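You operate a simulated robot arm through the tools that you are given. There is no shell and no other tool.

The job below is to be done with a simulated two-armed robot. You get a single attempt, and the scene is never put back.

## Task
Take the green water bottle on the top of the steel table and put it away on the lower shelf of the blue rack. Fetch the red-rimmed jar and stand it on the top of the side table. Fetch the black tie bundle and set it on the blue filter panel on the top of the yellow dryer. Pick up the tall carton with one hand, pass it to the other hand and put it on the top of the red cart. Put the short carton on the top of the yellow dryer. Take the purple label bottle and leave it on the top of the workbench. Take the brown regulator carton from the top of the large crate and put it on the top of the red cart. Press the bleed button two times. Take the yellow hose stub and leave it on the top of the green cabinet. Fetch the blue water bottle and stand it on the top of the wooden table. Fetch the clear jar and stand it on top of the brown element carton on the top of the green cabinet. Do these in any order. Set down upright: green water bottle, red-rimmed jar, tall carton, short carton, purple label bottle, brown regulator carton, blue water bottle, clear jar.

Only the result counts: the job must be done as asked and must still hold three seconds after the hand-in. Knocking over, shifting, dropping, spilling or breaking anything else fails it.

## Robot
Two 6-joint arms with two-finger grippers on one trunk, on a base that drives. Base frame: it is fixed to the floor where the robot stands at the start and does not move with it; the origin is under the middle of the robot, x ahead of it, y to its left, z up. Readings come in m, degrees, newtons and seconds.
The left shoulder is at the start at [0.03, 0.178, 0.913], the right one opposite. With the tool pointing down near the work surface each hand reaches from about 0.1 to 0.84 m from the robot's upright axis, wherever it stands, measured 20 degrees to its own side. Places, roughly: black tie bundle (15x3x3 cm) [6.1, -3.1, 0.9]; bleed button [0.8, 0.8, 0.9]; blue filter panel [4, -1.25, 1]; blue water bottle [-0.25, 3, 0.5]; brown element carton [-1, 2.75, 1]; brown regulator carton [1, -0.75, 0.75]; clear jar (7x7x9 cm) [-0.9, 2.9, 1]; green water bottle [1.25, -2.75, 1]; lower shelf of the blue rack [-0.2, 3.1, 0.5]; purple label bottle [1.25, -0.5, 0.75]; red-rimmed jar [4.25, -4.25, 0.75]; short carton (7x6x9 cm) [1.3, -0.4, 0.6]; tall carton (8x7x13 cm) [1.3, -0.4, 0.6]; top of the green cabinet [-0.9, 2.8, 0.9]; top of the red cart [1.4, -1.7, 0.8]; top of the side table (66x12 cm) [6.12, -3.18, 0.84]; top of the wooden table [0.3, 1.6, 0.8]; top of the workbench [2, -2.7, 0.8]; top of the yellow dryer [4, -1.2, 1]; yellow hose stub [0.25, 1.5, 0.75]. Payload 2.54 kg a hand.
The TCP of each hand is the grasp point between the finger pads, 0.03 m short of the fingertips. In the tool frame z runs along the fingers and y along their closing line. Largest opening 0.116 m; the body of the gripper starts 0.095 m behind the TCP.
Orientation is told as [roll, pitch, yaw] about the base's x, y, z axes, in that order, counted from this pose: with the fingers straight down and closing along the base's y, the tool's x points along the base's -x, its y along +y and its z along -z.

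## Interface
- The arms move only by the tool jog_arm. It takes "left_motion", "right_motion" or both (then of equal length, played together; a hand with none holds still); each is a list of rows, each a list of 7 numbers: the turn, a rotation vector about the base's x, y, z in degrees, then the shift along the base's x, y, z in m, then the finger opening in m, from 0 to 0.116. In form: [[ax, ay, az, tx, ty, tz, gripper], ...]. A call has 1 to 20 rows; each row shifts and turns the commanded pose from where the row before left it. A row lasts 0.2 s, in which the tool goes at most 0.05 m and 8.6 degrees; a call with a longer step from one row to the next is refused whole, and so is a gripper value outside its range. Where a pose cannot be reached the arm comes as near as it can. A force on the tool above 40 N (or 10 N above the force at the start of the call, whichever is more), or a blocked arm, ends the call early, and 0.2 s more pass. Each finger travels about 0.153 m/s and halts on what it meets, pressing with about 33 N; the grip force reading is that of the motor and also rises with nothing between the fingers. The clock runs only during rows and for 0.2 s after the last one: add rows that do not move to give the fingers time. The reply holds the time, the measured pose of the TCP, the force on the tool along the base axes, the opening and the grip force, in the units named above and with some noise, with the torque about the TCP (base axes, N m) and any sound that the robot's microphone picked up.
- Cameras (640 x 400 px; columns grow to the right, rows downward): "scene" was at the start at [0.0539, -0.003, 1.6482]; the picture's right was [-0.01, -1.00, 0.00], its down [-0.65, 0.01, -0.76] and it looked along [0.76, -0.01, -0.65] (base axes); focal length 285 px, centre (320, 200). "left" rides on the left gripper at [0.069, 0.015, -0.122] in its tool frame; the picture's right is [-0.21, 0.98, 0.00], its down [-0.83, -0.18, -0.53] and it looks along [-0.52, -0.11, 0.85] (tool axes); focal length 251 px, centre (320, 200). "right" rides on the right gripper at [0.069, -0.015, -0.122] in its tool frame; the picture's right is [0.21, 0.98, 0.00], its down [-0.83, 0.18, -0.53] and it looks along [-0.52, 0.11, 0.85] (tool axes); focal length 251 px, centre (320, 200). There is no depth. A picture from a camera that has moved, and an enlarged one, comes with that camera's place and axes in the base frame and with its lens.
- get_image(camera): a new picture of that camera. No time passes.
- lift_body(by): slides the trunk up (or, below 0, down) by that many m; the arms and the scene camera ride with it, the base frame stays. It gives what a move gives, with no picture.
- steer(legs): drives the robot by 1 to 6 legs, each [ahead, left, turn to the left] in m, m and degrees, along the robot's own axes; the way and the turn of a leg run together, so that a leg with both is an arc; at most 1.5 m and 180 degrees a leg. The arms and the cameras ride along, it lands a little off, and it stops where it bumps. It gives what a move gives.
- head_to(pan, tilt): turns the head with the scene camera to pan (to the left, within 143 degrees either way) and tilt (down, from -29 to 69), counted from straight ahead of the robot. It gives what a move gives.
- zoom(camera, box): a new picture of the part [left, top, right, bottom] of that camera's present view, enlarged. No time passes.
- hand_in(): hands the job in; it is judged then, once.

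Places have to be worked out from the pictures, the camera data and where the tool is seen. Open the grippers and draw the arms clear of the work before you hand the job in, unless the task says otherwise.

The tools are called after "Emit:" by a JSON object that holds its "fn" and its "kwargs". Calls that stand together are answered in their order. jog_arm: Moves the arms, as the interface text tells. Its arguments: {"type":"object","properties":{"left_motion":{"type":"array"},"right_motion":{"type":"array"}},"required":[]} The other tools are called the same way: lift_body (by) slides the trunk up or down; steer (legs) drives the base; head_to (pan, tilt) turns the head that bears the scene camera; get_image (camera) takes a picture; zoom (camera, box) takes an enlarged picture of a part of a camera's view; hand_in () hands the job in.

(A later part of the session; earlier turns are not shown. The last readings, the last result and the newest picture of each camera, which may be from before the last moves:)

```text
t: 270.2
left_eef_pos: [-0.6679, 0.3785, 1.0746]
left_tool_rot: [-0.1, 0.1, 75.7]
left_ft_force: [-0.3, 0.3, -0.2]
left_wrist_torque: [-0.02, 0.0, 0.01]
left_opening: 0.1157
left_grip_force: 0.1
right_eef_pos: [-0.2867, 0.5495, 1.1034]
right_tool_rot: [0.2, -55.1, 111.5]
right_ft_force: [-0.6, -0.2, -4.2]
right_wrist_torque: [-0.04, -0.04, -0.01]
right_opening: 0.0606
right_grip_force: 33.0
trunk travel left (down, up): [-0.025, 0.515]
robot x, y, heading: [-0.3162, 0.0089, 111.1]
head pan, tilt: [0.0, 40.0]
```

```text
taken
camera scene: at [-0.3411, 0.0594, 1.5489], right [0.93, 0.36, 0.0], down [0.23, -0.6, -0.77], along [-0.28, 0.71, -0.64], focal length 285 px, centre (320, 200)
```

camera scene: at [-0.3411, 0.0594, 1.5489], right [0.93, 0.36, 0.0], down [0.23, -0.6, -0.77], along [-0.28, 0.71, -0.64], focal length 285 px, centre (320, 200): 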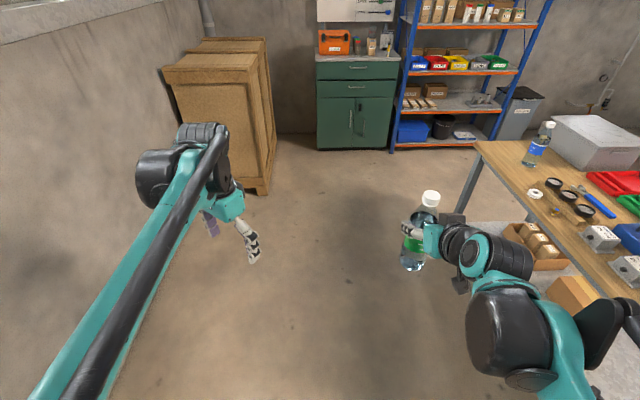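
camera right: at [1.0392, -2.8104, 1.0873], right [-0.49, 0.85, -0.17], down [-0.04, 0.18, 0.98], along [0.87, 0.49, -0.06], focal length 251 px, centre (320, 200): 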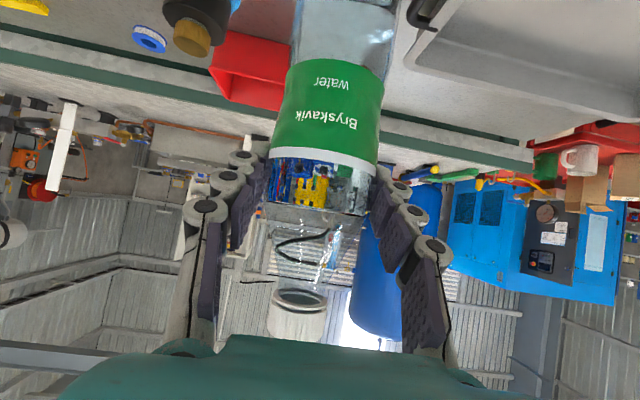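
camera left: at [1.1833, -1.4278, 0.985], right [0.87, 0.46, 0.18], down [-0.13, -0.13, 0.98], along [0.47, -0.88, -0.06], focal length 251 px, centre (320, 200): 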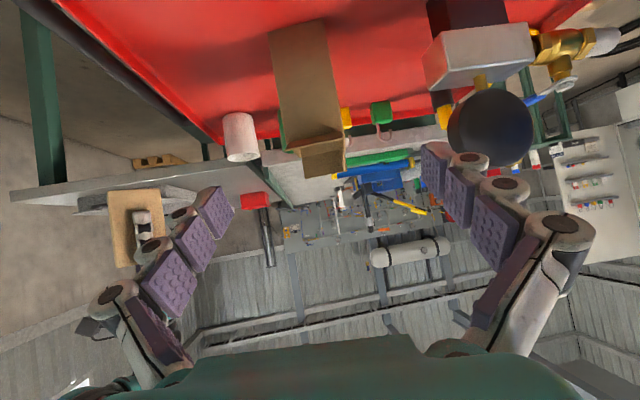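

On course. I continue up the aisle and then slide right in front of the rack, stopping about 0.1 m short of the earlier grasp position.

Emit:
{"fn": "steer", "kwargs": {"legs": [[0, 0, 1.0], [1.5, 0, 0], [0.36, -1.05, 0]]}}

Emit:
{"fn": "head_to", "kwargs": {"pan": -10, "tilt": 40}}

Emit:
{"fn": "get_image", "kwargs": {"camera": "scene"}}

```text
t: 283.4
left_eef_pos: [-0.4072, 2.5118, 1.0763]
left_tool_rot: [0.0, 0.2, 77.0]
left_ft_force: [-0.4, 0.2, 0.1]
left_wrist_torque: [-0.01, -0.01, -0.01]
left_opening: 0.116
left_grip_force: 0.0
right_eef_pos: [-0.0301, 2.6902, 1.1042]
right_tool_rot: [0.4, -55.1, 112.5]
right_ft_force: [0.1, 0.8, -4.4]
right_wrist_torque: [-0.05, 0.0, 0.04]
right_opening: 0.0606
right_grip_force: 32.4
trunk travel left (down, up): [-0.025, 0.515]
robot x, y, heading: [-0.0528, 2.1525, 112.5]
head pan, tilt: [0.0, 40.0]
```

```text
t: 284.1
left_eef_pos: [-0.4083, 2.5114, 1.0746]
left_tool_rot: [0.0, 0.0, 76.9]
left_ft_force: [0.4, 0.0, 0.1]
left_wrist_torque: [-0.02, 0.01, 0.0]
left_opening: 0.116
left_grip_force: 0.1
right_eef_pos: [-0.0298, 2.6906, 1.1035]
right_tool_rot: [0.3, -55.0, 112.5]
right_ft_force: [0.3, -0.1, -4.4]
right_wrist_torque: [-0.05, -0.02, -0.01]
right_opening: 0.0606
right_grip_force: 33.0
trunk travel left (down, up): [-0.025, 0.515]
robot x, y, heading: [-0.0523, 2.149, 112.4]
head pan, tilt: [-10.0, 40.0]
```

```text
taken
camera scene: at [-0.0606, 2.2033, 1.5489], right [0.98, 0.22, 0.0], down [0.14, -0.63, -0.77], along [-0.17, 0.75, -0.64], focal length 285 px, centre (320, 200)
```

scene: 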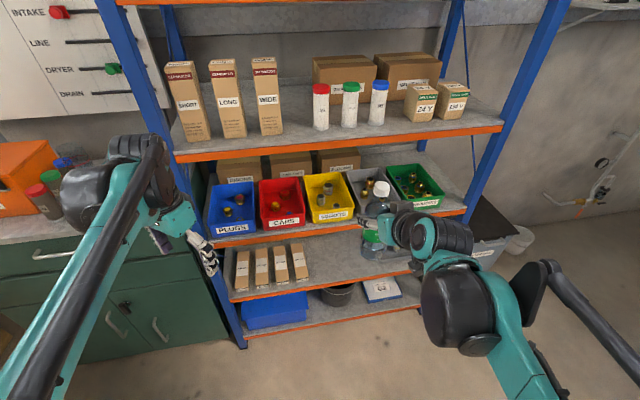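

The robot is back at the earlier stance. To insert the bottle I back off 0.11 m, extend the arm to 0.8 m ahead and lower it outside the rack; then I will drive in.

Emit:
{"fn": "steer", "kwargs": {"legs": [[-0.11, 0, 0]]}}

Emit:
{"fn": "jog_arm", "kwargs": {"right_motion": [[0, 0, 0, -0.0145, 0.0357, -0.015, 0.05], [0, 0, 0, -0.0145, 0.0357, -0.015, 0.05], [0, 0, 0, -0.0145, 0.0357, -0.015, 0.05], [0, 0, 0, -0.0145, 0.0357, -0.015, 0.05], [0, 0, 0, -0.0145, 0.0357, -0.015, 0.05], [0, 0, 0, -0.0145, 0.0357, -0.015, 0.05], [0, 0, 0, 0, 0, 0, 0.05]]}}

Emit:
{"fn": "get_image", "kwargs": {"camera": "scene"}}

```text
t: 285.3
left_eef_pos: [-0.3656, 2.4085, 1.0755]
left_tool_rot: [0.0, 0.0, 76.9]
left_ft_force: [-0.7, -1.2, 0.2]
left_wrist_torque: [0.08, 0.02, -0.01]
left_opening: 0.1161
left_grip_force: 0.1
right_eef_pos: [0.0114, 2.5876, 1.1049]
right_tool_rot: [0.2, -55.1, 112.7]
right_ft_force: [-0.2, -0.2, -4.9]
right_wrist_torque: [-0.01, 0.01, -0.01]
right_opening: 0.0608
right_grip_force: 32.6
trunk travel left (down, up): [-0.025, 0.515]
robot x, y, heading: [-0.0111, 2.0481, 112.4]
head pan, tilt: [-10.0, 40.0]
```

```text
t: 286.9
left_eef_pos: [-0.3664, 2.4099, 1.0751]
left_tool_rot: [0.0, 0.1, 77.0]
left_ft_force: [0.6, -0.1, 0.2]
left_wrist_torque: [-0.01, -0.03, 0.02]
left_opening: 0.116
left_grip_force: 0.1
right_eef_pos: [-0.0767, 2.8024, 1.0134]
right_tool_rot: [0.2, -55.0, 112.7]
right_ft_force: [0.2, -0.6, -3.4]
right_wrist_torque: [-0.05, -0.02, 0.0]
right_opening: 0.0603
right_grip_force: 33.2
trunk travel left (down, up): [-0.025, 0.515]
robot x, y, heading: [-0.0128, 2.0481, 112.6]
head pan, tilt: [-10.0, 40.0]
```

```text
taken
camera scene: at [-0.0184, 2.1011, 1.549], right [0.98, 0.22, 0.0], down [0.14, -0.63, -0.77], along [-0.17, 0.75, -0.64], focal length 285 px, centre (320, 200)
```

scene: 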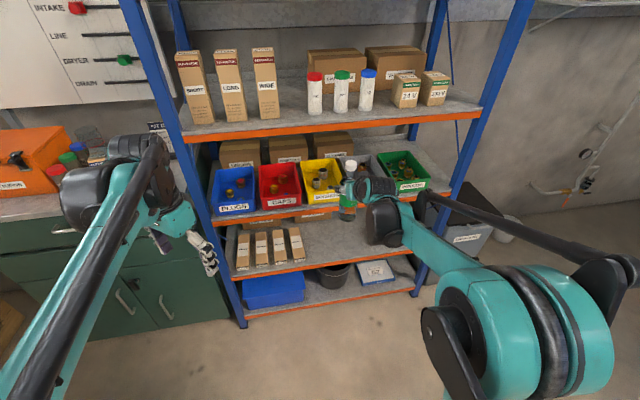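

Bottle is 9 cm before the rack. I lower it first to z 0.78, then extend slightly while lowering to 0.635.

Emit:
{"fn": "jog_arm", "kwargs": {"right_motion": [[0, 0, 0, -0.001, -0.0004, -0.045, 0.05], [0, 0, 0, -0.001, -0.0004, -0.045, 0.05], [0, 0, 0, -0.001, -0.0004, -0.045, 0.05], [0, 0, 0, -0.001, -0.0004, -0.045, 0.05], [0, 0, 0, -0.001, -0.0004, -0.045, 0.05], [0, 0, 0, -0.008, 0.0185, -0.038, 0.05], [0, 0, 0, -0.008, 0.0185, -0.038, 0.05], [0, 0, 0, -0.008, 0.0185, -0.038, 0.05], [0, 0, 0, -0.007, 0.0175, -0.038, 0.05], [0, 0, 0, 0, 0, 0, 0.05]]}}

Emit:
{"fn": "get_image", "kwargs": {"camera": "right"}}

Emit:
{"fn": "zoom", "kwargs": {"camera": "scene", "box": [220, 170, 460, 330]}}

```text
t: 289.1
left_eef_pos: [-0.3647, 2.409, 1.0748]
left_tool_rot: [0.0, 0.1, 76.9]
left_ft_force: [0.0, 0.0, -0.1]
left_wrist_torque: [-0.01, 0.02, 0.0]
left_opening: 0.116
left_grip_force: 0.1
right_eef_pos: [-0.1126, 2.8739, 0.6363]
right_tool_rot: [0.2, -55.0, 112.6]
right_ft_force: [-0.2, 0.1, -4.8]
right_wrist_torque: [-0.07, -0.02, 0.03]
right_opening: 0.0604
right_grip_force: 32.7
trunk travel left (down, up): [-0.025, 0.515]
robot x, y, heading: [-0.0129, 2.0489, 112.4]
head pan, tilt: [-10.0, 40.0]
```

```text
taken
camera right: at [-0.0426, 2.7516, 0.6497], right [-0.85, -0.49, -0.17], down [-0.18, -0.04, 0.98], along [-0.49, 0.87, -0.06], focal length 251 px, centre (320, 200)
```

right: 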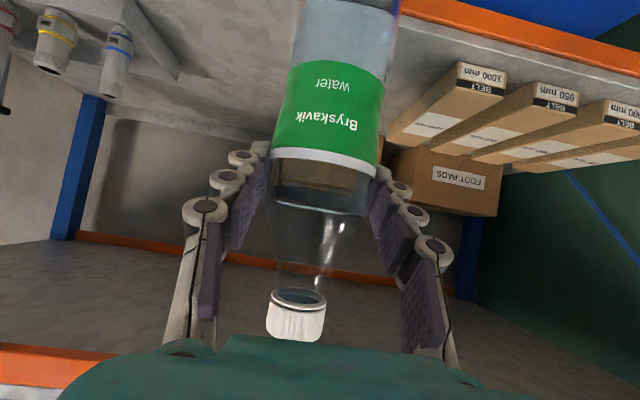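

```text
2.50 times, centred on (340, 250) of scene
camera zoom: at [-0.0186, 2.1017, 1.549], right [0.98, 0.22, 0.0], down [0.14, -0.63, -0.77], along [-0.17, 0.75, -0.64], focal length 712 px, centre (270, 75)
```

zoom: 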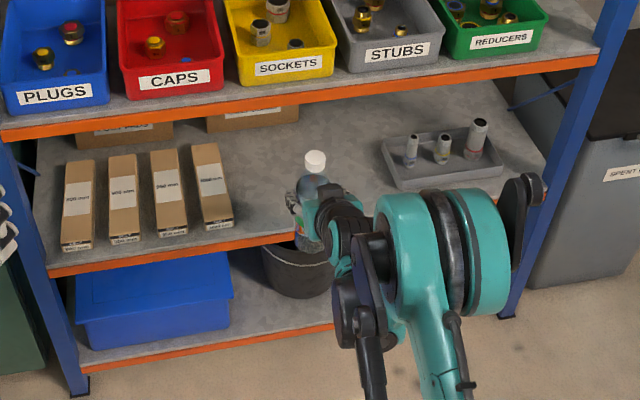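

Bottle base 3.4 cm above the shelf level, cap below the beam. I drive forward 0.10 m to insert it.

Emit:
{"fn": "steer", "kwargs": {"legs": [[0.1, 0, 0]]}}

Emit:
{"fn": "get_image", "kwargs": {"camera": "right"}}

Emit:
{"fn": "zoom", "kwargs": {"camera": "scene", "box": [220, 170, 460, 330]}}

```text
t: 290.3
left_eef_pos: [-0.4045, 2.504, 1.0733]
left_tool_rot: [-0.1, 0.1, 77.0]
left_ft_force: [-1.0, 0.7, -0.3]
left_wrist_torque: [-0.05, -0.02, 0.04]
left_opening: 0.116
left_grip_force: 0.1
right_eef_pos: [-0.1493, 2.9675, 0.6354]
right_tool_rot: [0.3, -54.9, 112.8]
right_ft_force: [-0.7, 0.4, -3.8]
right_wrist_torque: [-0.05, -0.01, -0.01]
right_opening: 0.0606
right_grip_force: 32.9
trunk travel left (down, up): [-0.025, 0.515]
robot x, y, heading: [-0.05, 2.1429, 112.5]
head pan, tilt: [-10.0, 40.0]
```

```text
taken
camera right: at [-0.081, 2.8451, 0.6489], right [-0.85, -0.49, -0.17], down [-0.18, -0.03, 0.98], along [-0.49, 0.87, -0.06], focal length 251 px, centre (320, 200)
```

right: 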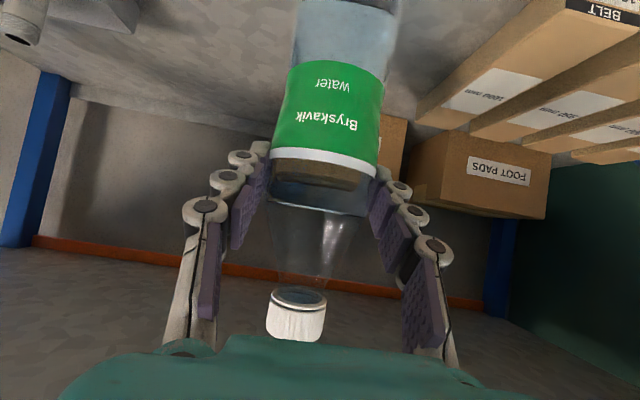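

```text
2.50 times, centred on (340, 250) of scene
camera zoom: at [-0.0577, 2.1964, 1.5488], right [0.98, 0.22, 0.0], down [0.14, -0.63, -0.76], along [-0.16, 0.75, -0.64], focal length 712 px, centre (270, 75)
```

zoom: 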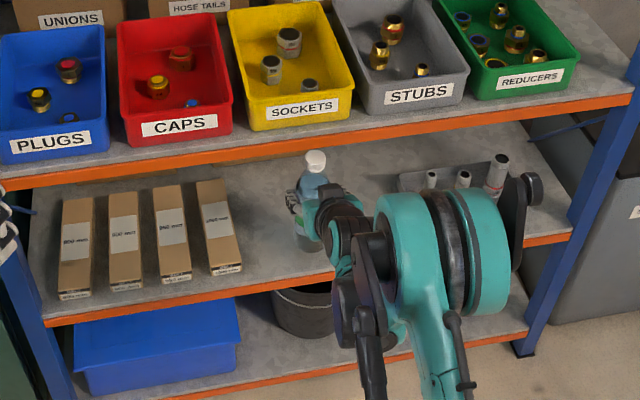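

Inside the rack. I push 3 cm further and lower to the shelf.

Emit:
{"fn": "jog_arm", "kwargs": {"right_motion": [[0, 0, 0, -0.0115, 0.0277, 0, 0.05], [0, 0, 0, 0, 0, -0.012, 0.05], [0, 0, 0, 0, 0, -0.01, 0.05], [0, 0, 0, 0, 0, 0, 0.05]]}}

Emit:
{"fn": "jog_arm", "kwargs": {"right_motion": [[0, 0, 0, 0, 0, -0.004, 0.05], [0, 0, 0, 0, 0, -0.003, 0.05], [0, 0, 0, 0, 0, -0.003, 0.05]]}}

```text
t: 291.3
left_eef_pos: [-0.4052, 2.5029, 1.0747]
left_tool_rot: [0.0, 0.0, 76.9]
left_ft_force: [0.5, 0.2, 0.1]
left_wrist_torque: [0.0, -0.01, -0.01]
left_opening: 0.116
left_grip_force: 0.0
right_eef_pos: [-0.1603, 2.9946, 0.6136]
right_tool_rot: [0.2, -55.0, 112.7]
right_ft_force: [-0.4, 0.6, -4.5]
right_wrist_torque: [-0.04, -0.01, 0.01]
right_opening: 0.0606
right_grip_force: 33.0
trunk travel left (down, up): [-0.025, 0.515]
robot x, y, heading: [-0.0476, 2.1387, 112.5]
head pan, tilt: [-10.0, 40.0]
```

```text
t: 292.1
left_eef_pos: [-0.4037, 2.5034, 1.0751]
left_tool_rot: [0.0, 0.1, 76.8]
left_ft_force: [1.0, -1.0, 0.1]
left_wrist_torque: [0.01, -0.04, 0.02]
left_opening: 0.1161
left_grip_force: 0.1
right_eef_pos: [-0.1611, 2.9962, 0.604]
right_tool_rot: [0.2, -55.0, 112.6]
right_ft_force: [-0.6, -0.1, -3.5]
right_wrist_torque: [-0.06, -0.02, 0.01]
right_opening: 0.0608
right_grip_force: 32.5
trunk travel left (down, up): [-0.025, 0.515]
robot x, y, heading: [-0.0462, 2.1377, 112.6]
head pan, tilt: [-10.0, 40.0]
```

Emit:
{"fn": "jog_arm", "kwargs": {"right_motion": [[0, 0, 0, 0, 0, -0.003, 0.05], [0, 0, 0, 0, 0, -0.003, 0.05], [0, 0, 0, 0, 0, -0.002, 0.05]]}}

```text
t: 292.9
left_eef_pos: [-0.4044, 2.5022, 1.0767]
left_tool_rot: [0.0, -0.1, 76.8]
left_ft_force: [-0.4, -0.5, -0.1]
left_wrist_torque: [0.01, 0.03, -0.01]
left_opening: 0.1159
left_grip_force: 0.0
right_eef_pos: [-0.1605, 2.9953, 0.6003]
right_tool_rot: [0.2, -55.2, 112.8]
right_ft_force: [2.1, 2.9, 19.9]
right_wrist_torque: [0.31, 0.11, -0.04]
right_opening: 0.0609
right_grip_force: 33.4
trunk travel left (down, up): [-0.025, 0.515]
robot x, y, heading: [-0.0481, 2.1418, 112.8]
head pan, tilt: [-10.0, 40.0]
```

Contact (20 N). I relieve, open gently and look.

Emit:
{"fn": "jog_arm", "kwargs": {"right_motion": [[0, 0, 0, 0, 0, 0.0018, 0.05], [0, 0, 0, 0, 0, 0, 0.061], [0, 0, 0, 0, 0, 0, 0.064], [0, 0, 0, 0, 0, 0, 0.075], [0, 0, 0, 0, 0, 0, 0.1], [0, 0, 0, 0, 0, 0, 0.116], [0, 0, 0, 0, 0, 0, 0.116]]}}

Emit:
{"fn": "get_image", "kwargs": {"camera": "right"}}

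Emit:
{"fn": "zoom", "kwargs": {"camera": "scene", "box": [220, 170, 460, 330]}}

```text
t: 294.5
left_eef_pos: [-0.4032, 2.5025, 1.0743]
left_tool_rot: [0.0, 0.0, 76.9]
left_ft_force: [-0.1, 0.2, -0.3]
left_wrist_torque: [-0.02, -0.04, -0.03]
left_opening: 0.1159
left_grip_force: 0.1
right_eef_pos: [-0.1604, 2.9957, 0.5985]
right_tool_rot: [0.2, -55.0, 112.7]
right_ft_force: [0.0, 0.3, 0.0]
right_wrist_torque: [0.03, 0.0, -0.02]
right_opening: 0.1158
right_grip_force: 0.1
trunk travel left (down, up): [-0.025, 0.515]
robot x, y, heading: [-0.049, 2.1407, 112.3]
head pan, tilt: [-10.0, 40.0]
```

```text
taken
camera right: at [-0.0921, 2.872, 0.612], right [-0.85, -0.49, -0.17], down [-0.18, -0.04, 0.98], along [-0.49, 0.87, -0.06], focal length 251 px, centre (320, 200)
```

right: 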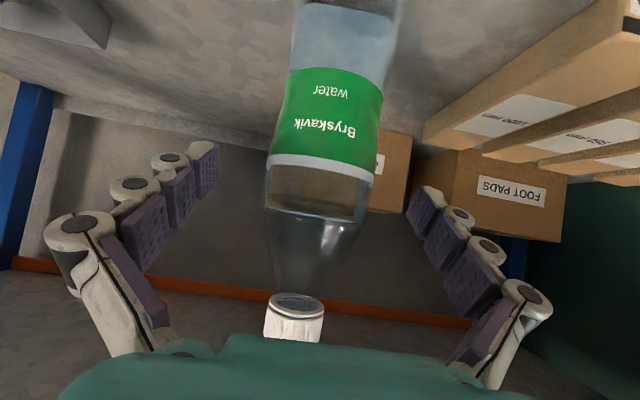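

```text
2.50 times, centred on (340, 250) of scene
camera zoom: at [-0.0569, 2.194, 1.5489], right [0.98, 0.22, 0.0], down [0.14, -0.63, -0.77], along [-0.17, 0.75, -0.64], focal length 712 px, centre (270, 75)
```

zoom: 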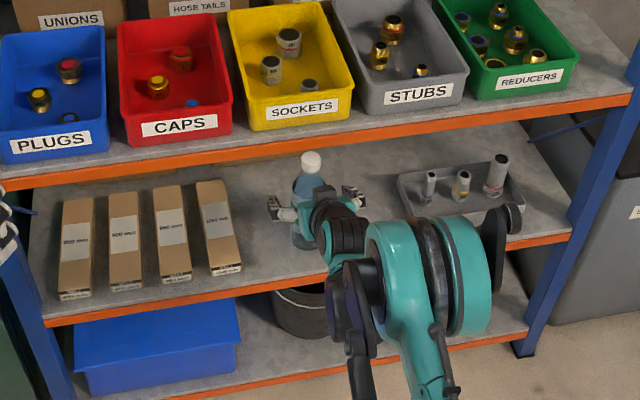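

The green bottle stands on the shelf. I back the robot straight out 0.13 m.

Emit:
{"fn": "steer", "kwargs": {"legs": [[-0.13, 0, 0]]}}

Emit:
{"fn": "get_image", "kwargs": {"camera": "right"}}

Emit:
{"fn": "zoom", "kwargs": {"camera": "scene", "box": [220, 170, 460, 330]}}

```text
t: 295.8
left_eef_pos: [-0.3537, 2.3815, 1.0749]
left_tool_rot: [0.0, 0.0, 76.9]
left_ft_force: [0.2, -0.6, 0.1]
left_wrist_torque: [0.04, 0.02, 0.02]
left_opening: 0.1161
left_grip_force: 0.1
right_eef_pos: [-0.1101, 2.8724, 0.5989]
right_tool_rot: [0.1, -55.0, 112.6]
right_ft_force: [-1.0, 0.4, 0.7]
right_wrist_torque: [0.02, 0.02, 0.04]
right_opening: 0.1161
right_grip_force: 0.1
trunk travel left (down, up): [-0.025, 0.515]
robot x, y, heading: [0.0022, 2.0162, 112.5]
head pan, tilt: [-10.0, 40.0]
```

```text
taken
camera right: at [-0.0419, 2.751, 0.6128], right [-0.85, -0.49, -0.17], down [-0.18, -0.04, 0.98], along [-0.49, 0.87, -0.06], focal length 251 px, centre (320, 200)
```

right: 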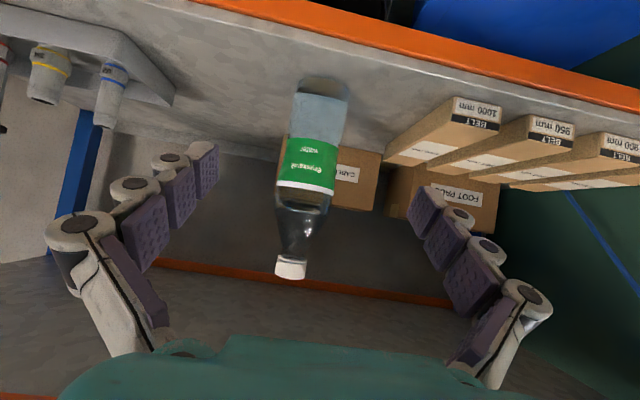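

```text
2.50 times, centred on (340, 250) of scene
camera zoom: at [-0.0065, 2.072, 1.549], right [0.98, 0.22, 0.0], down [0.14, -0.63, -0.77], along [-0.17, 0.75, -0.64], focal length 712 px, centre (270, 75)
```

zoom: 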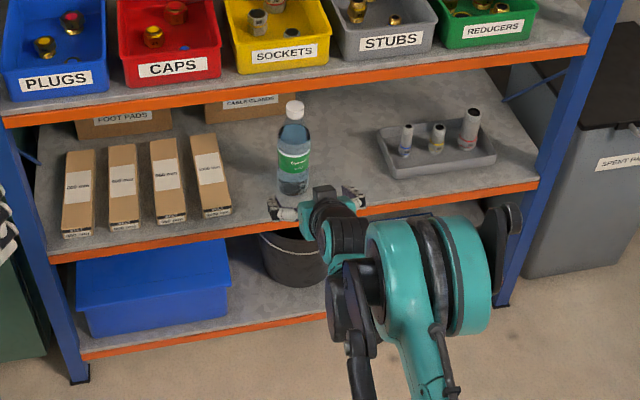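

The bottle stands well. I raise and retract the right hand and turn it fingers-down.

Emit:
{"fn": "jog_arm", "kwargs": {"right_motion": [[0, 0, 0, 0.004, -0.01, 0.045, 0.116], [0, 0, 0, 0.004, -0.01, 0.045, 0.116], [0, 0, 0, 0.0, 0, 0.045, 0.116], [0, 0, 0, 0.0, 0, 0.045, 0.116], [0, 0, 0, 0.0, 0, 0.045, 0.116], [0, 0, 0, 0.015, -0.037, 0.02, 0.116], [0, 0, 0, 0.015, -0.037, 0.02, 0.116], [0, 0, 0, 0.015, -0.037, 0.02, 0.116], [0, 0, 0, 0.015, -0.037, 0.02, 0.116], [0, 0, 0, 0.015, -0.037, 0.02, 0.116], [0, 0, 0, 0.015, -0.037, 0.02, 0.116], [0, 0, 0, 0, 0, 0, 0.116]]}}

Emit:
{"fn": "jog_arm", "kwargs": {"right_motion": [[-7.26, -3.007, 0, 0, 0, 0.02, 0.116], [-7.26, -3.007, 0, 0, 0, 0.02, 0.116], [-7.26, -3.007, 0, 0, 0, 0.02, 0.116], [-7.26, -3.007, 0, 0, 0, 0.01, 0.116], [-7.26, -3.007, 0, 0, 0, 0, 0.116], [-7.26, -3.007, 0, 0, 0, 0, 0.116], [-7.26, -3.007, 0, 0, 0, 0, 0.116], [0, 0, 0, 0, 0, 0, 0.116]]}}

Emit:
{"fn": "get_image", "kwargs": {"camera": "scene"}}

```text
t: 298.4
left_eef_pos: [-0.3551, 2.3831, 1.0756]
left_tool_rot: [0.0, 0.2, 76.9]
left_ft_force: [0.0, 0.1, 0.0]
left_wrist_torque: [-0.01, 0.02, -0.01]
left_opening: 0.1157
left_grip_force: 0.1
right_eef_pos: [-0.0131, 2.6329, 0.9434]
right_tool_rot: [0.2, -55.0, 112.6]
right_ft_force: [0.1, -0.2, -0.5]
right_wrist_torque: [-0.02, 0.0, -0.01]
right_opening: 0.1157
right_grip_force: 0.0
trunk travel left (down, up): [-0.025, 0.515]
robot x, y, heading: [-0.0001, 2.0175, 112.3]
head pan, tilt: [-10.0, 40.0]
```

```text
t: 300.1
left_eef_pos: [-0.3533, 2.381, 1.0755]
left_tool_rot: [0.0, 0.0, 76.9]
left_ft_force: [0.3, 0.4, -0.3]
left_wrist_torque: [-0.01, -0.03, 0.01]
left_opening: 0.1159
left_grip_force: 0.0
right_eef_pos: [-0.0125, 2.6309, 1.0131]
right_tool_rot: [0.3, 0.0, 112.6]
right_ft_force: [0.7, -0.6, 0.0]
right_wrist_torque: [0.01, 0.01, -0.04]
right_opening: 0.1162
right_grip_force: 0.1
trunk travel left (down, up): [-0.025, 0.515]
robot x, y, heading: [0.0028, 2.0208, 112.3]
head pan, tilt: [-10.0, 40.0]
```

```text
taken
camera scene: at [-0.0068, 2.0728, 1.549], right [0.98, 0.22, 0.0], down [0.14, -0.63, -0.77], along [-0.17, 0.75, -0.64], focal length 285 px, centre (320, 200)
```

scene: 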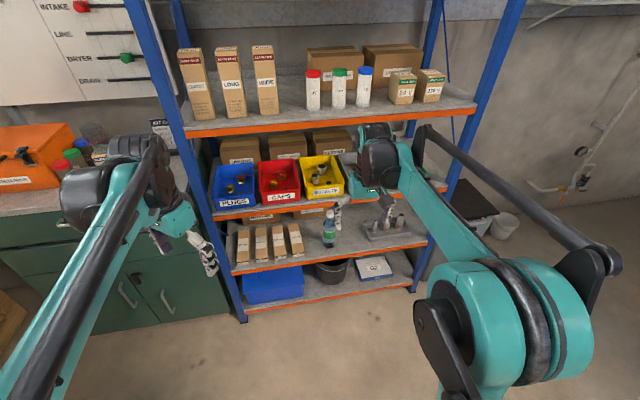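

The green bottle task is done. I return to the crate: forward slightly, left past the table end, reverse down the aisle, turn around, and slide in front of the crate.

Emit:
{"fn": "steer", "kwargs": {"legs": [[0.08, 0, 0], [0, 1.1, 0], [-1.4, 0, 0], [0, 0, 180], [0.75, 0, 0]]}}

Emit:
{"fn": "get_image", "kwargs": {"camera": "scene"}}

```text
t: 324.1
left_eef_pos: [0.2066, -0.6381, 1.0749]
left_tool_rot: [0.1, 0.1, -100.1]
left_ft_force: [0.3, 0.2, 0.3]
left_wrist_torque: [0.02, 0.0, -0.04]
left_opening: 0.116
left_grip_force: 0.1
right_eef_pos: [-0.1207, -0.9059, 1.0137]
right_tool_rot: [0.3, 0.0, -64.4]
right_ft_force: [0.3, 0.1, 0.4]
right_wrist_torque: [0.02, 0.02, 0.02]
right_opening: 0.1158
right_grip_force: 0.1
trunk travel left (down, up): [-0.025, 0.515]
robot x, y, heading: [-0.1669, -0.2955, -64.6]
head pan, tilt: [-10.0, 40.0]
```

```text
taken
camera scene: at [-0.1583, -0.3517, 1.5489], right [-0.96, -0.27, 0.0], down [-0.17, 0.62, -0.77], along [0.2, -0.74, -0.64], focal length 285 px, centre (320, 200)
```

scene: 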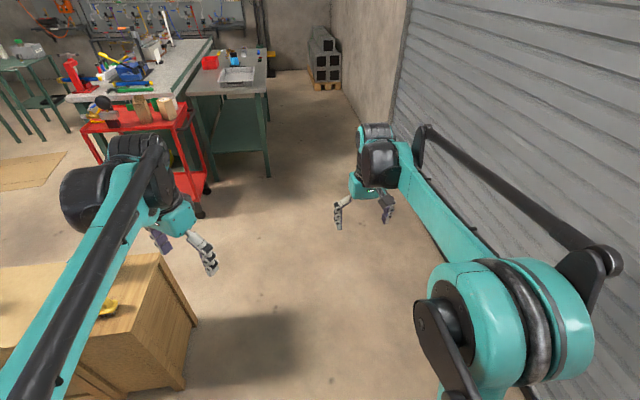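

Heading drifted 3°; I correct it and slide left 1.33 m to stand before the crate.

Emit:
{"fn": "steer", "kwargs": {"legs": [[0, 0, -3.4], [0, 1.33, 0]]}}

Emit:
{"fn": "head_to", "kwargs": {"pan": 0, "tilt": 50}}

Emit:
{"fn": "get_image", "kwargs": {"camera": "scene"}}

```text
t: 331.2
left_eef_pos: [1.4209, -0.1557, 1.0745]
left_tool_rot: [0.0, 0.0, -103.4]
left_ft_force: [0.1, 0.1, 0.6]
left_wrist_torque: [0.02, 0.06, -0.03]
left_opening: 0.1162
left_grip_force: 0.1
right_eef_pos: [1.0804, -0.4046, 1.0138]
right_tool_rot: [0.2, 0.0, -67.6]
right_ft_force: [0.5, 1.1, -0.7]
right_wrist_torque: [0.02, 0.03, 0.01]
right_opening: 0.116
right_grip_force: 0.0
trunk travel left (down, up): [-0.025, 0.515]
robot x, y, heading: [1.0683, 0.2046, -67.7]
head pan, tilt: [-10.0, 40.0]
```

```text
t: 331.9
left_eef_pos: [1.4216, -0.1565, 1.0752]
left_tool_rot: [0.0, 0.0, -103.5]
left_ft_force: [0.2, -1.1, 0.0]
left_wrist_torque: [0.0, 0.01, 0.01]
left_opening: 0.116
left_grip_force: 0.1
right_eef_pos: [1.0797, -0.4051, 1.0142]
right_tool_rot: [0.2, 0.1, -67.6]
right_ft_force: [-0.2, 1.1, -0.4]
right_wrist_torque: [-0.03, 0.01, -0.01]
right_opening: 0.1156
right_grip_force: 0.1
trunk travel left (down, up): [-0.025, 0.515]
robot x, y, heading: [1.0671, 0.2071, -67.8]
head pan, tilt: [0.0, 50.0]
```

```text
taken
camera scene: at [1.0848, 0.1624, 1.5348], right [-0.93, -0.38, 0.0], down [-0.29, 0.71, -0.64], along [0.24, -0.6, -0.77], focal length 285 px, centre (320, 200)
```

scene: 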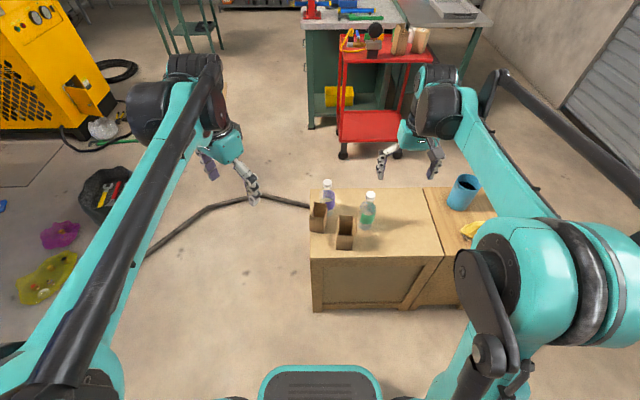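

I drive 0.15 m closer and look at bottle and cartons with the right wrist camera.

Emit:
{"fn": "steer", "kwargs": {"legs": [[0.15, 0, 0]]}}

Emit:
{"fn": "jog_arm", "kwargs": {"right_motion": [[0, 0, 0, 0.045, 0.008, 0, 0.116], [0, 0, 0, 0.045, 0.008, 0, 0.116], [0, 0, 0, 0.045, 0.008, -0.01, 0.116], [0, 0, 0, 0.045, 0.008, -0.01, 0.116], [0, 0, 0, 0, 0, 0, 0.116]]}}

Emit:
{"fn": "get_image", "kwargs": {"camera": "right"}}

Emit:
{"fn": "zoom", "kwargs": {"camera": "right", "box": [240, 60, 440, 185]}}

Emit:
{"fn": "zoom", "kwargs": {"camera": "scene", "box": [280, 160, 440, 280]}}

```text
t: 333.3
left_eef_pos: [1.4793, -0.2953, 1.0738]
left_tool_rot: [-0.1, 0.2, -103.3]
left_ft_force: [0.5, -0.2, -0.4]
left_wrist_torque: [0.03, 0.02, 0.01]
left_opening: 0.1159
left_grip_force: 0.0
right_eef_pos: [1.1363, -0.5422, 1.0129]
right_tool_rot: [0.3, 0.0, -67.6]
right_ft_force: [-0.2, 0.3, 0.3]
right_wrist_torque: [0.06, 0.04, 0.0]
right_opening: 0.116
right_grip_force: 0.1
trunk travel left (down, up): [-0.025, 0.515]
robot x, y, heading: [1.1271, 0.0684, -67.7]
head pan, tilt: [0.0, 50.0]
```

```text
t: 334.5
left_eef_pos: [1.4774, -0.2945, 1.0748]
left_tool_rot: [-0.1, 0.0, -103.5]
left_ft_force: [0.6, 0.9, -0.1]
left_wrist_torque: [0.0, 0.02, 0.02]
left_opening: 0.116
left_grip_force: 0.0
right_eef_pos: [1.3169, -0.5092, 0.9945]
right_tool_rot: [0.3, 0.0, -67.6]
right_ft_force: [-0.3, 0.7, 0.0]
right_wrist_torque: [0.03, -0.02, 0.02]
right_opening: 0.1161
right_grip_force: 0.0
trunk travel left (down, up): [-0.025, 0.515]
robot x, y, heading: [1.1233, 0.0711, -67.7]
head pan, tilt: [0.0, 50.0]
```

```text
taken
camera right: at [1.2757, -0.4515, 1.1155], right [0.82, 0.57, 0.01], down [0.48, -0.7, 0.54], along [0.31, -0.44, -0.84], focal length 251 px, centre (320, 200)
```

right: 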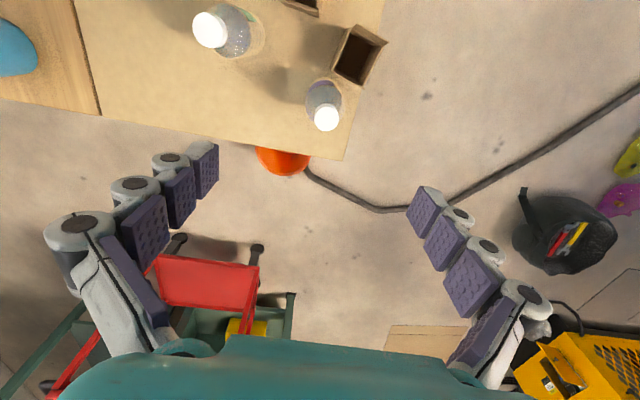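

```text
3.20 times, centred on (340, 122) of right
camera zoom: at [1.2757, -0.4515, 1.1155], right [0.82, 0.57, 0.01], down [0.48, -0.7, 0.54], along [0.31, -0.44, -0.84], focal length 805 px, centre (256, 448)
```

zoom: 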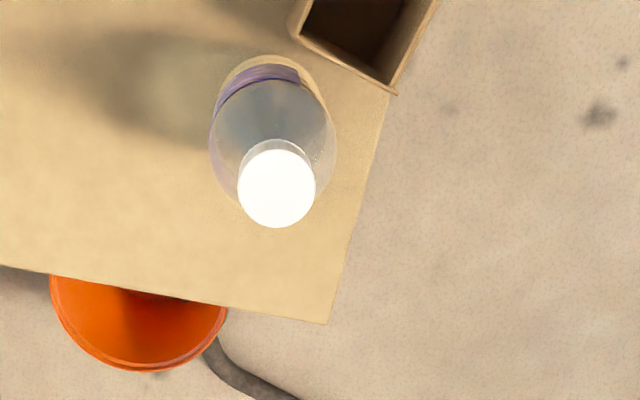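

```text
3.33 times, centred on (360, 220) of scene
camera zoom: at [1.1409, 0.0242, 1.5348], right [-0.93, -0.38, 0.0], down [-0.29, 0.71, -0.64], along [0.24, -0.59, -0.77], focal length 949 px, centre (187, 133)
```

zoom: 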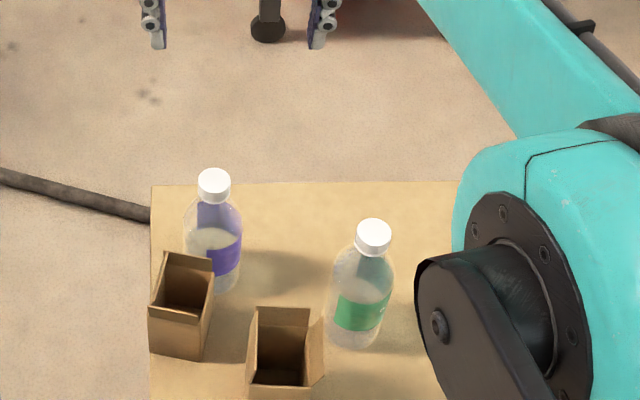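

Purple bottle cap at (1.334, -0.520). I yaw the hand -12° (parallel to carton C's wall), centre over the bottle and descend to just above the cap.

Emit:
{"fn": "jog_arm", "kwargs": {"right_motion": [[0, 0, -6, 0.0085, -0.0052, 0, 0.1], [0, 0, -6, 0.0085, -0.0052, 0, 0.1], [0, 0, 0, 0, 0, -0.045, 0.1], [0, 0, 0, 0, 0, -0.045, 0.1], [0, 0, 0, 0, 0, -0.045, 0.1], [0, 0, 0, 0, 0, 0, 0.1]]}}

Emit:
{"fn": "get_image", "kwargs": {"camera": "right"}}

Emit:
{"fn": "zoom", "kwargs": {"camera": "scene", "box": [280, 160, 440, 280]}}

```text
t: 335.9
left_eef_pos: [1.4783, -0.2941, 1.0755]
left_tool_rot: [0.1, 0.1, -103.4]
left_ft_force: [-0.4, -0.4, 1.0]
left_wrist_torque: [0.02, 0.04, 0.02]
left_opening: 0.1161
left_grip_force: 0.1
right_eef_pos: [1.3339, -0.5214, 0.8583]
right_tool_rot: [0.3, 0.0, -79.6]
right_ft_force: [-0.2, -0.3, -0.8]
right_wrist_torque: [0.03, 0.04, 0.02]
right_opening: 0.1
right_grip_force: 0.1
trunk travel left (down, up): [-0.025, 0.515]
robot x, y, heading: [1.1211, 0.0714, -67.8]
head pan, tilt: [0.0, 50.0]
```

```text
taken
camera right: at [1.3059, -0.4564, 0.9804], right [0.92, 0.39, 0.01], down [0.32, -0.78, 0.54], along [0.21, -0.49, -0.84], focal length 251 px, centre (320, 200)
```

right: 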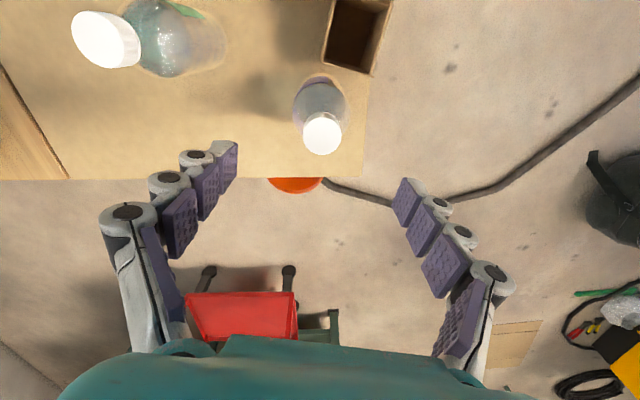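

```text
3.33 times, centred on (360, 220) of scene
camera zoom: at [1.1413, 0.0245, 1.5348], right [-0.93, -0.38, 0.0], down [-0.29, 0.71, -0.64], along [0.24, -0.59, -0.77], focal length 949 px, centre (187, 133)
```

zoom: 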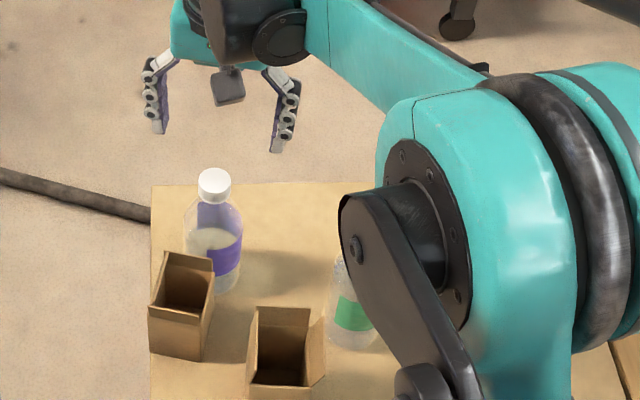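

Centred over the cap. I descend to z 0.69 with the fingers around the bottle body.

Emit:
{"fn": "jog_arm", "kwargs": {"right_motion": [[0, 0, 0, 0, 0, -0.042, 0.1], [0, 0, 0, 0, 0, -0.042, 0.1], [0, 0, 0, 0, 0, 0, 0.1]]}}

Emit:
{"fn": "get_image", "kwargs": {"camera": "right"}}

Emit:
{"fn": "get_image", "kwargs": {"camera": "scene"}}

```text
t: 336.7
left_eef_pos: [1.4782, -0.2939, 1.0751]
left_tool_rot: [0.1, 0.0, -103.3]
left_ft_force: [0.7, 0.2, -0.1]
left_wrist_torque: [0.01, 0.02, 0.0]
left_opening: 0.1159
left_grip_force: 0.0
right_eef_pos: [1.3342, -0.5213, 0.7755]
right_tool_rot: [0.3, 0.0, -79.5]
right_ft_force: [-0.2, 0.1, -0.2]
right_wrist_torque: [0.0, 0.02, 0.01]
right_opening: 0.1
right_grip_force: 0.0
trunk travel left (down, up): [-0.025, 0.515]
robot x, y, heading: [1.1233, 0.0692, -67.6]
head pan, tilt: [0.0, 50.0]
```

```text
taken
camera right: at [1.3061, -0.4556, 0.8969], right [0.92, 0.39, 0.01], down [0.32, -0.78, 0.54], along [0.21, -0.49, -0.84], focal length 251 px, centre (320, 200)
```

right: 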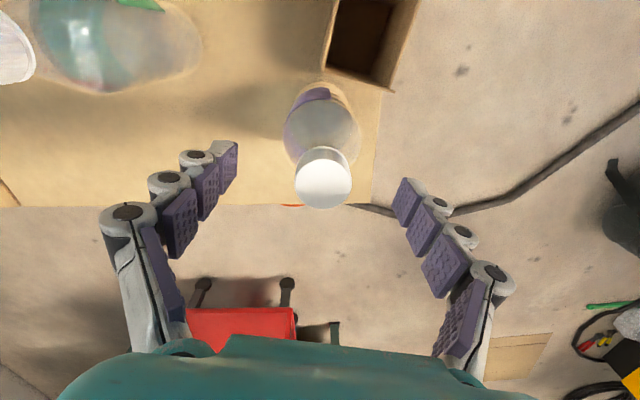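

```text
taken
camera scene: at [1.1414, 0.0243, 1.5348], right [-0.93, -0.38, 0.0], down [-0.29, 0.71, -0.64], along [0.24, -0.59, -0.77], focal length 285 px, centre (320, 200)
```

scene: 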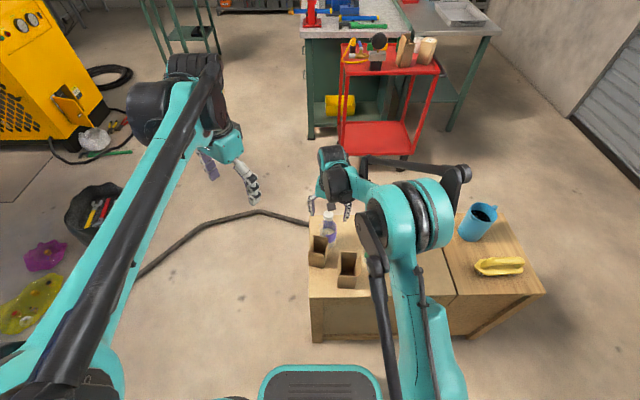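

The elbow stays well above the other items. I descend the last 8.5 cm and close.

Emit:
{"fn": "jog_arm", "kwargs": {"right_motion": [[0, 0, 0, 0, 0, -0.03, 0.1], [0, 0, 0, 0, 0, -0.03, 0.1], [0, 0, 0, 0, 0, -0.022, 0.1], [0, 0, 0, 0, 0, 0, 0.1], [0, 0, 0, 0, 0, 0, 0.08], [0, 0, 0, 0, 0, 0, 0.07], [0, 0, 0, 0, 0, 0, 0.05], [0, 0, 0, 0, 0, 0, 0.05], [0, 0, 0, 0, 0, 0, 0.05]]}}

Emit:
{"fn": "get_image", "kwargs": {"camera": "right"}}

Emit:
{"fn": "zoom", "kwargs": {"camera": "scene", "box": [280, 160, 440, 280]}}

```text
t: 338.7
left_eef_pos: [1.479, -0.2935, 1.0742]
left_tool_rot: [0.0, 0.0, -103.4]
left_ft_force: [0.2, 0.3, 0.5]
left_wrist_torque: [0.01, -0.03, 0.02]
left_opening: 0.1159
left_grip_force: 0.0
right_eef_pos: [1.3333, -0.5214, 0.694]
right_tool_rot: [0.2, 0.0, -79.6]
right_ft_force: [-0.8, -0.1, 5.0]
right_wrist_torque: [0.09, -0.15, -0.01]
right_opening: 0.0624
right_grip_force: 33.1
trunk travel left (down, up): [-0.025, 0.515]
robot x, y, heading: [1.1224, 0.0656, -68.1]
head pan, tilt: [0.0, 50.0]
```

```text
taken
camera right: at [1.3063, -0.456, 0.8147], right [0.92, 0.39, 0.01], down [0.32, -0.78, 0.54], along [0.21, -0.49, -0.84], focal length 251 px, centre (320, 200)
```

right: 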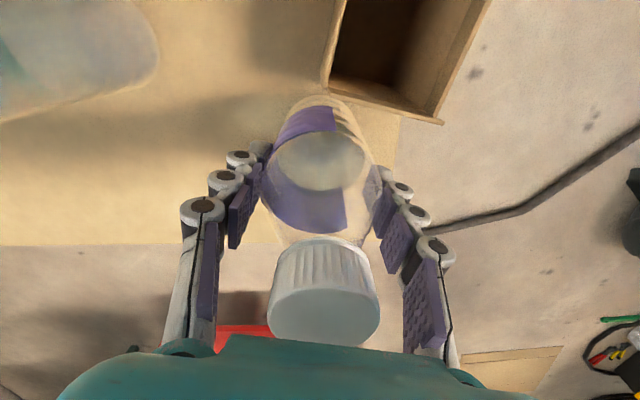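

```text
3.33 times, centred on (360, 220) of scene
camera zoom: at [1.1413, 0.0245, 1.5348], right [-0.93, -0.38, 0.0], down [-0.29, 0.71, -0.64], along [0.24, -0.6, -0.77], focal length 949 px, centre (187, 133)
```

zoom: 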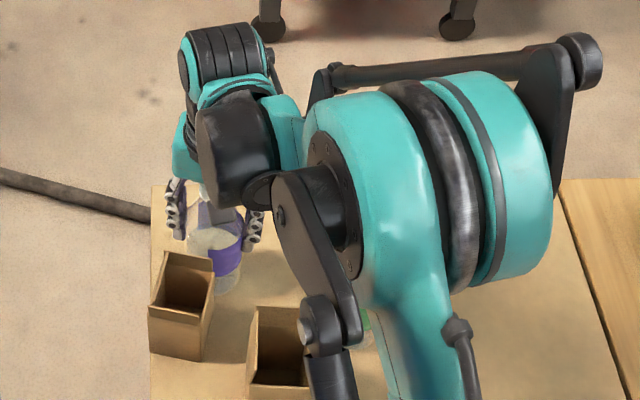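

Gripped at 62 mm. I lift the purple bottle straight up.

Emit:
{"fn": "jog_arm", "kwargs": {"right_motion": [[0, 0, 0, 0, 0, 0.01, 0.05], [0, 0, 0, 0, 0, 0.035, 0.05], [0, 0, 0, 0, 0, 0.045, 0.05], [0, 0, 0, 0, 0, 0.045, 0.05], [0, 0, 0, 0, 0, 0.045, 0.05], [0, 0, 0, 0, 0, 0.045, 0.05], [0, 0, 0, 0, 0, 0.045, 0.05], [0, 0, 0, 0, 0, 0.03, 0.05], [0, 0, 0, 0, 0, 0, 0.05]]}}

Emit:
{"fn": "jog_arm", "kwargs": {"right_motion": [[0, 0, 0, -0.043, 0.008, 0, 0.05], [0, 0, 0, -0.043, 0.008, 0, 0.05], [0, 0, 0, -0.043, 0.008, 0, 0.05], [0, 0, 0, -0.043, 0.008, 0, 0.05], [0, 0, 0, -0.043, 0.008, 0, 0.05], [0, 0, 0, -0.043, 0.008, 0, 0.05], [0, 0, 0, 0, 0, 0, 0.05]]}}

Emit:
{"fn": "get_image", "kwargs": {"camera": "scene"}}

Emit:
{"fn": "zoom", "kwargs": {"camera": "scene", "box": [280, 160, 440, 280]}}

```text
t: 340.7
left_eef_pos: [1.4775, -0.2943, 1.074]
left_tool_rot: [0.0, 0.0, -103.3]
left_ft_force: [0.3, 0.1, -0.1]
left_wrist_torque: [0.0, -0.03, 0.01]
left_opening: 0.116
left_grip_force: 0.1
right_eef_pos: [1.3332, -0.5217, 0.9924]
right_tool_rot: [0.4, 0.0, -79.6]
right_ft_force: [-0.5, 0.1, -1.8]
right_wrist_torque: [0.0, 0.0, 0.02]
right_opening: 0.0623
right_grip_force: 33.2
trunk travel left (down, up): [-0.025, 0.515]
robot x, y, heading: [1.1229, 0.07, -67.7]
head pan, tilt: [0.0, 50.0]
```

```text
t: 342.3
left_eef_pos: [1.48, -0.2942, 1.0734]
left_tool_rot: [0.1, 0.0, -103.3]
left_ft_force: [0.1, 0.8, 0.3]
left_wrist_torque: [0.02, -0.01, 0.0]
left_opening: 0.1162
left_grip_force: 0.1
right_eef_pos: [1.0743, -0.4725, 0.994]
right_tool_rot: [0.2, 0.0, -79.6]
right_ft_force: [-0.2, 0.1, -2.4]
right_wrist_torque: [-0.02, 0.03, 0.0]
right_opening: 0.0622
right_grip_force: 32.8
trunk travel left (down, up): [-0.025, 0.515]
robot x, y, heading: [1.1266, 0.0685, -67.7]
head pan, tilt: [0.0, 50.0]
```

```text
taken
camera scene: at [1.1418, 0.0238, 1.5347], right [-0.93, -0.38, 0.0], down [-0.29, 0.71, -0.64], along [0.24, -0.59, -0.77], focal length 285 px, centre (320, 200)
```

scene: 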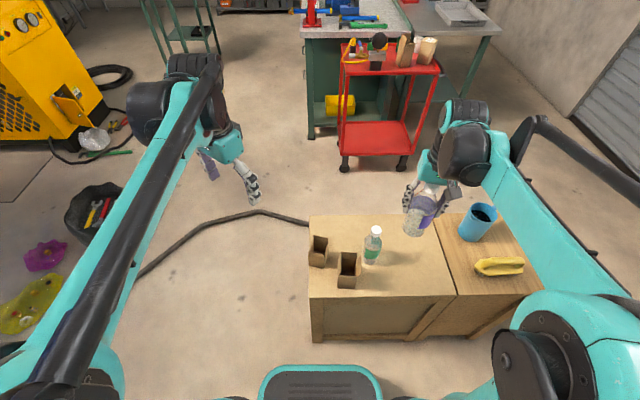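

```text
3.33 times, centred on (360, 220) of scene
camera zoom: at [1.1418, 0.0238, 1.5347], right [-0.93, -0.38, 0.0], down [-0.29, 0.71, -0.64], along [0.24, -0.59, -0.77], focal length 949 px, centre (187, 133)
```

zoom: 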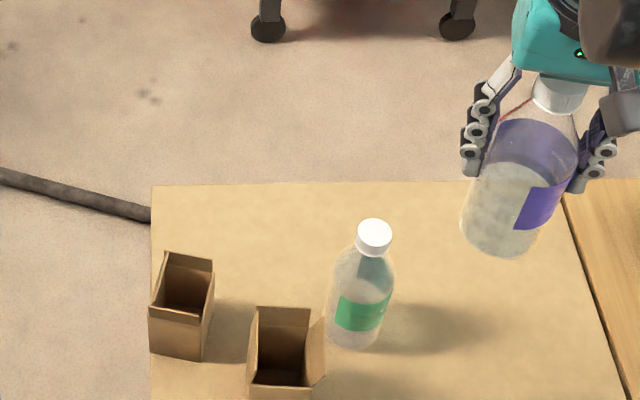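

Now the left hand goes over carton C to measure it once more from above.

Emit:
{"fn": "jog_arm", "kwargs": {"left_motion": [[0, 0, 5.8, -0.0282, -0.03, 0, 0.116], [0, 0, 5.8, -0.0282, -0.03, 0, 0.116], [0, 0, 5.8, -0.0282, -0.03, 0, 0.116], [0, 0, 5.8, -0.0282, -0.03, 0, 0.116], [0, 0, 0, -0.0282, -0.03, 0, 0.116], [0, 0, 0, 0, 0, -0.045, 0.116], [0, 0, 0, 0, 0, -0.045, 0.116], [0, 0, 0, 0, 0, -0.045, 0.116], [0, 0, 0, 0, 0, -0.045, 0.116], [0, 0, 0, 0, 0, 0, 0.116]]}}

Emit:
{"fn": "get_image", "kwargs": {"camera": "left"}}

Emit:
{"fn": "zoom", "kwargs": {"camera": "left", "box": [220, 60, 420, 185]}}

```text
t: 344.5
left_eef_pos: [1.336, -0.4441, 0.8947]
left_tool_rot: [0.0, 0.0, -80.1]
left_ft_force: [-0.5, 1.3, 0.9]
left_wrist_torque: [0.01, -0.01, 0.0]
left_opening: 0.116
left_grip_force: 0.1
right_eef_pos: [1.0748, -0.4732, 0.9945]
right_tool_rot: [0.4, 0.0, -79.5]
right_ft_force: [-0.4, 0.7, -2.3]
right_wrist_torque: [-0.02, 0.03, 0.0]
right_opening: 0.0623
right_grip_force: 33.0
trunk travel left (down, up): [-0.025, 0.515]
robot x, y, heading: [1.1217, 0.0702, -67.6]
head pan, tilt: [0.0, 50.0]
```

```text
taken
camera left: at [1.3424, -0.3742, 1.0182], right [1.0, -0.04, 0.0], down [-0.04, -0.84, 0.53], along [-0.02, -0.53, -0.85], focal length 251 px, centre (320, 200)
```

left: 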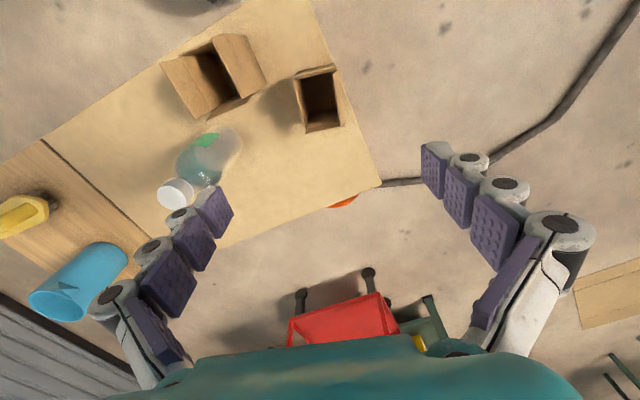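

```text
3.20 times, centred on (320, 122) of left
camera zoom: at [1.3424, -0.3742, 1.0182], right [1.0, -0.04, 0.0], down [-0.04, -0.84, 0.53], along [-0.02, -0.53, -0.85], focal length 805 px, centre (320, 448)
```

zoom: 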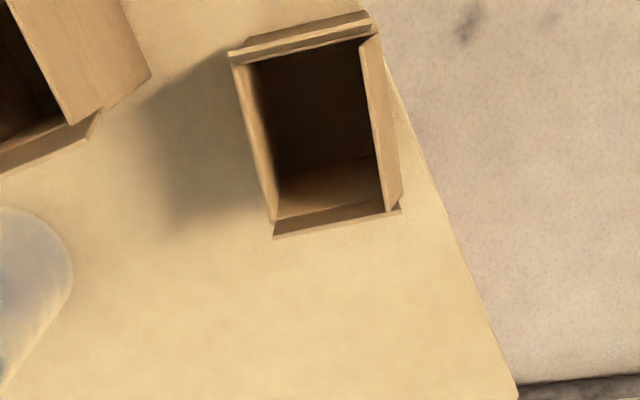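

C is aligned and centred within 3 mm (5.5×6.5 cm), with 2 cm finger clearance to B. I descend to z 0.64 and grip its side walls.

Emit:
{"fn": "jog_arm", "kwargs": {"left_motion": [[0, 0, 0, 0.001, 0.003, -0.04, 0.085], [0, 0, 0, 0, 0, -0.04, 0.085], [0, 0, 0, 0, 0, -0.04, 0.085], [0, 0, 0, 0, 0, -0.03, 0.085], [0, 0, 0, 0, 0, 0, 0.085]]}}

Emit:
{"fn": "get_image", "kwargs": {"camera": "left"}}

Emit:
{"fn": "zoom", "kwargs": {"camera": "scene", "box": [280, 160, 440, 280]}}

```text
t: 345.7
left_eef_pos: [1.339, -0.4408, 0.7449]
left_tool_rot: [0.0, 0.0, -80.2]
left_ft_force: [0.3, 0.7, 0.0]
left_wrist_torque: [-0.01, 0.04, -0.01]
left_opening: 0.0851
left_grip_force: 0.1
right_eef_pos: [1.0738, -0.4739, 0.9945]
right_tool_rot: [0.3, 0.0, -79.7]
right_ft_force: [0.0, 0.5, -1.8]
right_wrist_torque: [0.01, -0.02, 0.02]
right_opening: 0.0623
right_grip_force: 33.2
trunk travel left (down, up): [-0.025, 0.515]
robot x, y, heading: [1.1249, 0.0687, -67.8]
head pan, tilt: [0.0, 50.0]
```

```text
taken
camera left: at [1.3437, -0.3707, 0.8682], right [1.0, -0.04, 0.0], down [-0.04, -0.85, 0.53], along [-0.02, -0.53, -0.85], focal length 251 px, centre (320, 200)
```

left: 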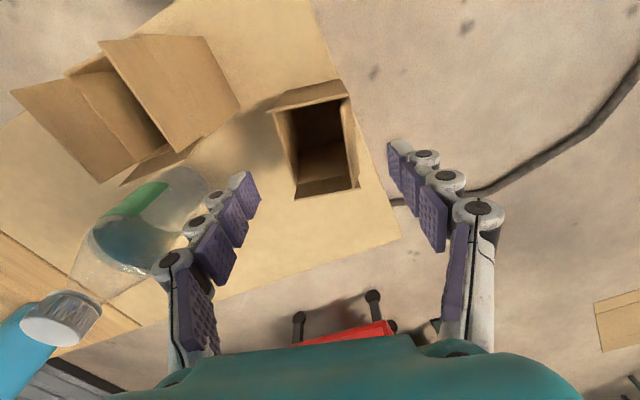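

```text
3.33 times, centred on (360, 220) of scene
camera zoom: at [1.1413, 0.0241, 1.5348], right [-0.93, -0.38, 0.0], down [-0.29, 0.71, -0.64], along [0.24, -0.59, -0.77], focal length 949 px, centre (187, 133)
```

zoom: 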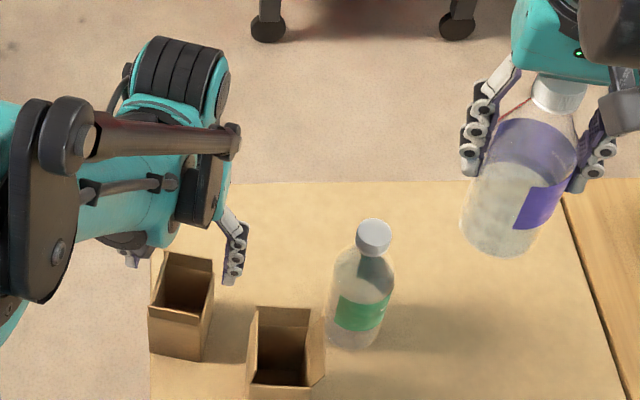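

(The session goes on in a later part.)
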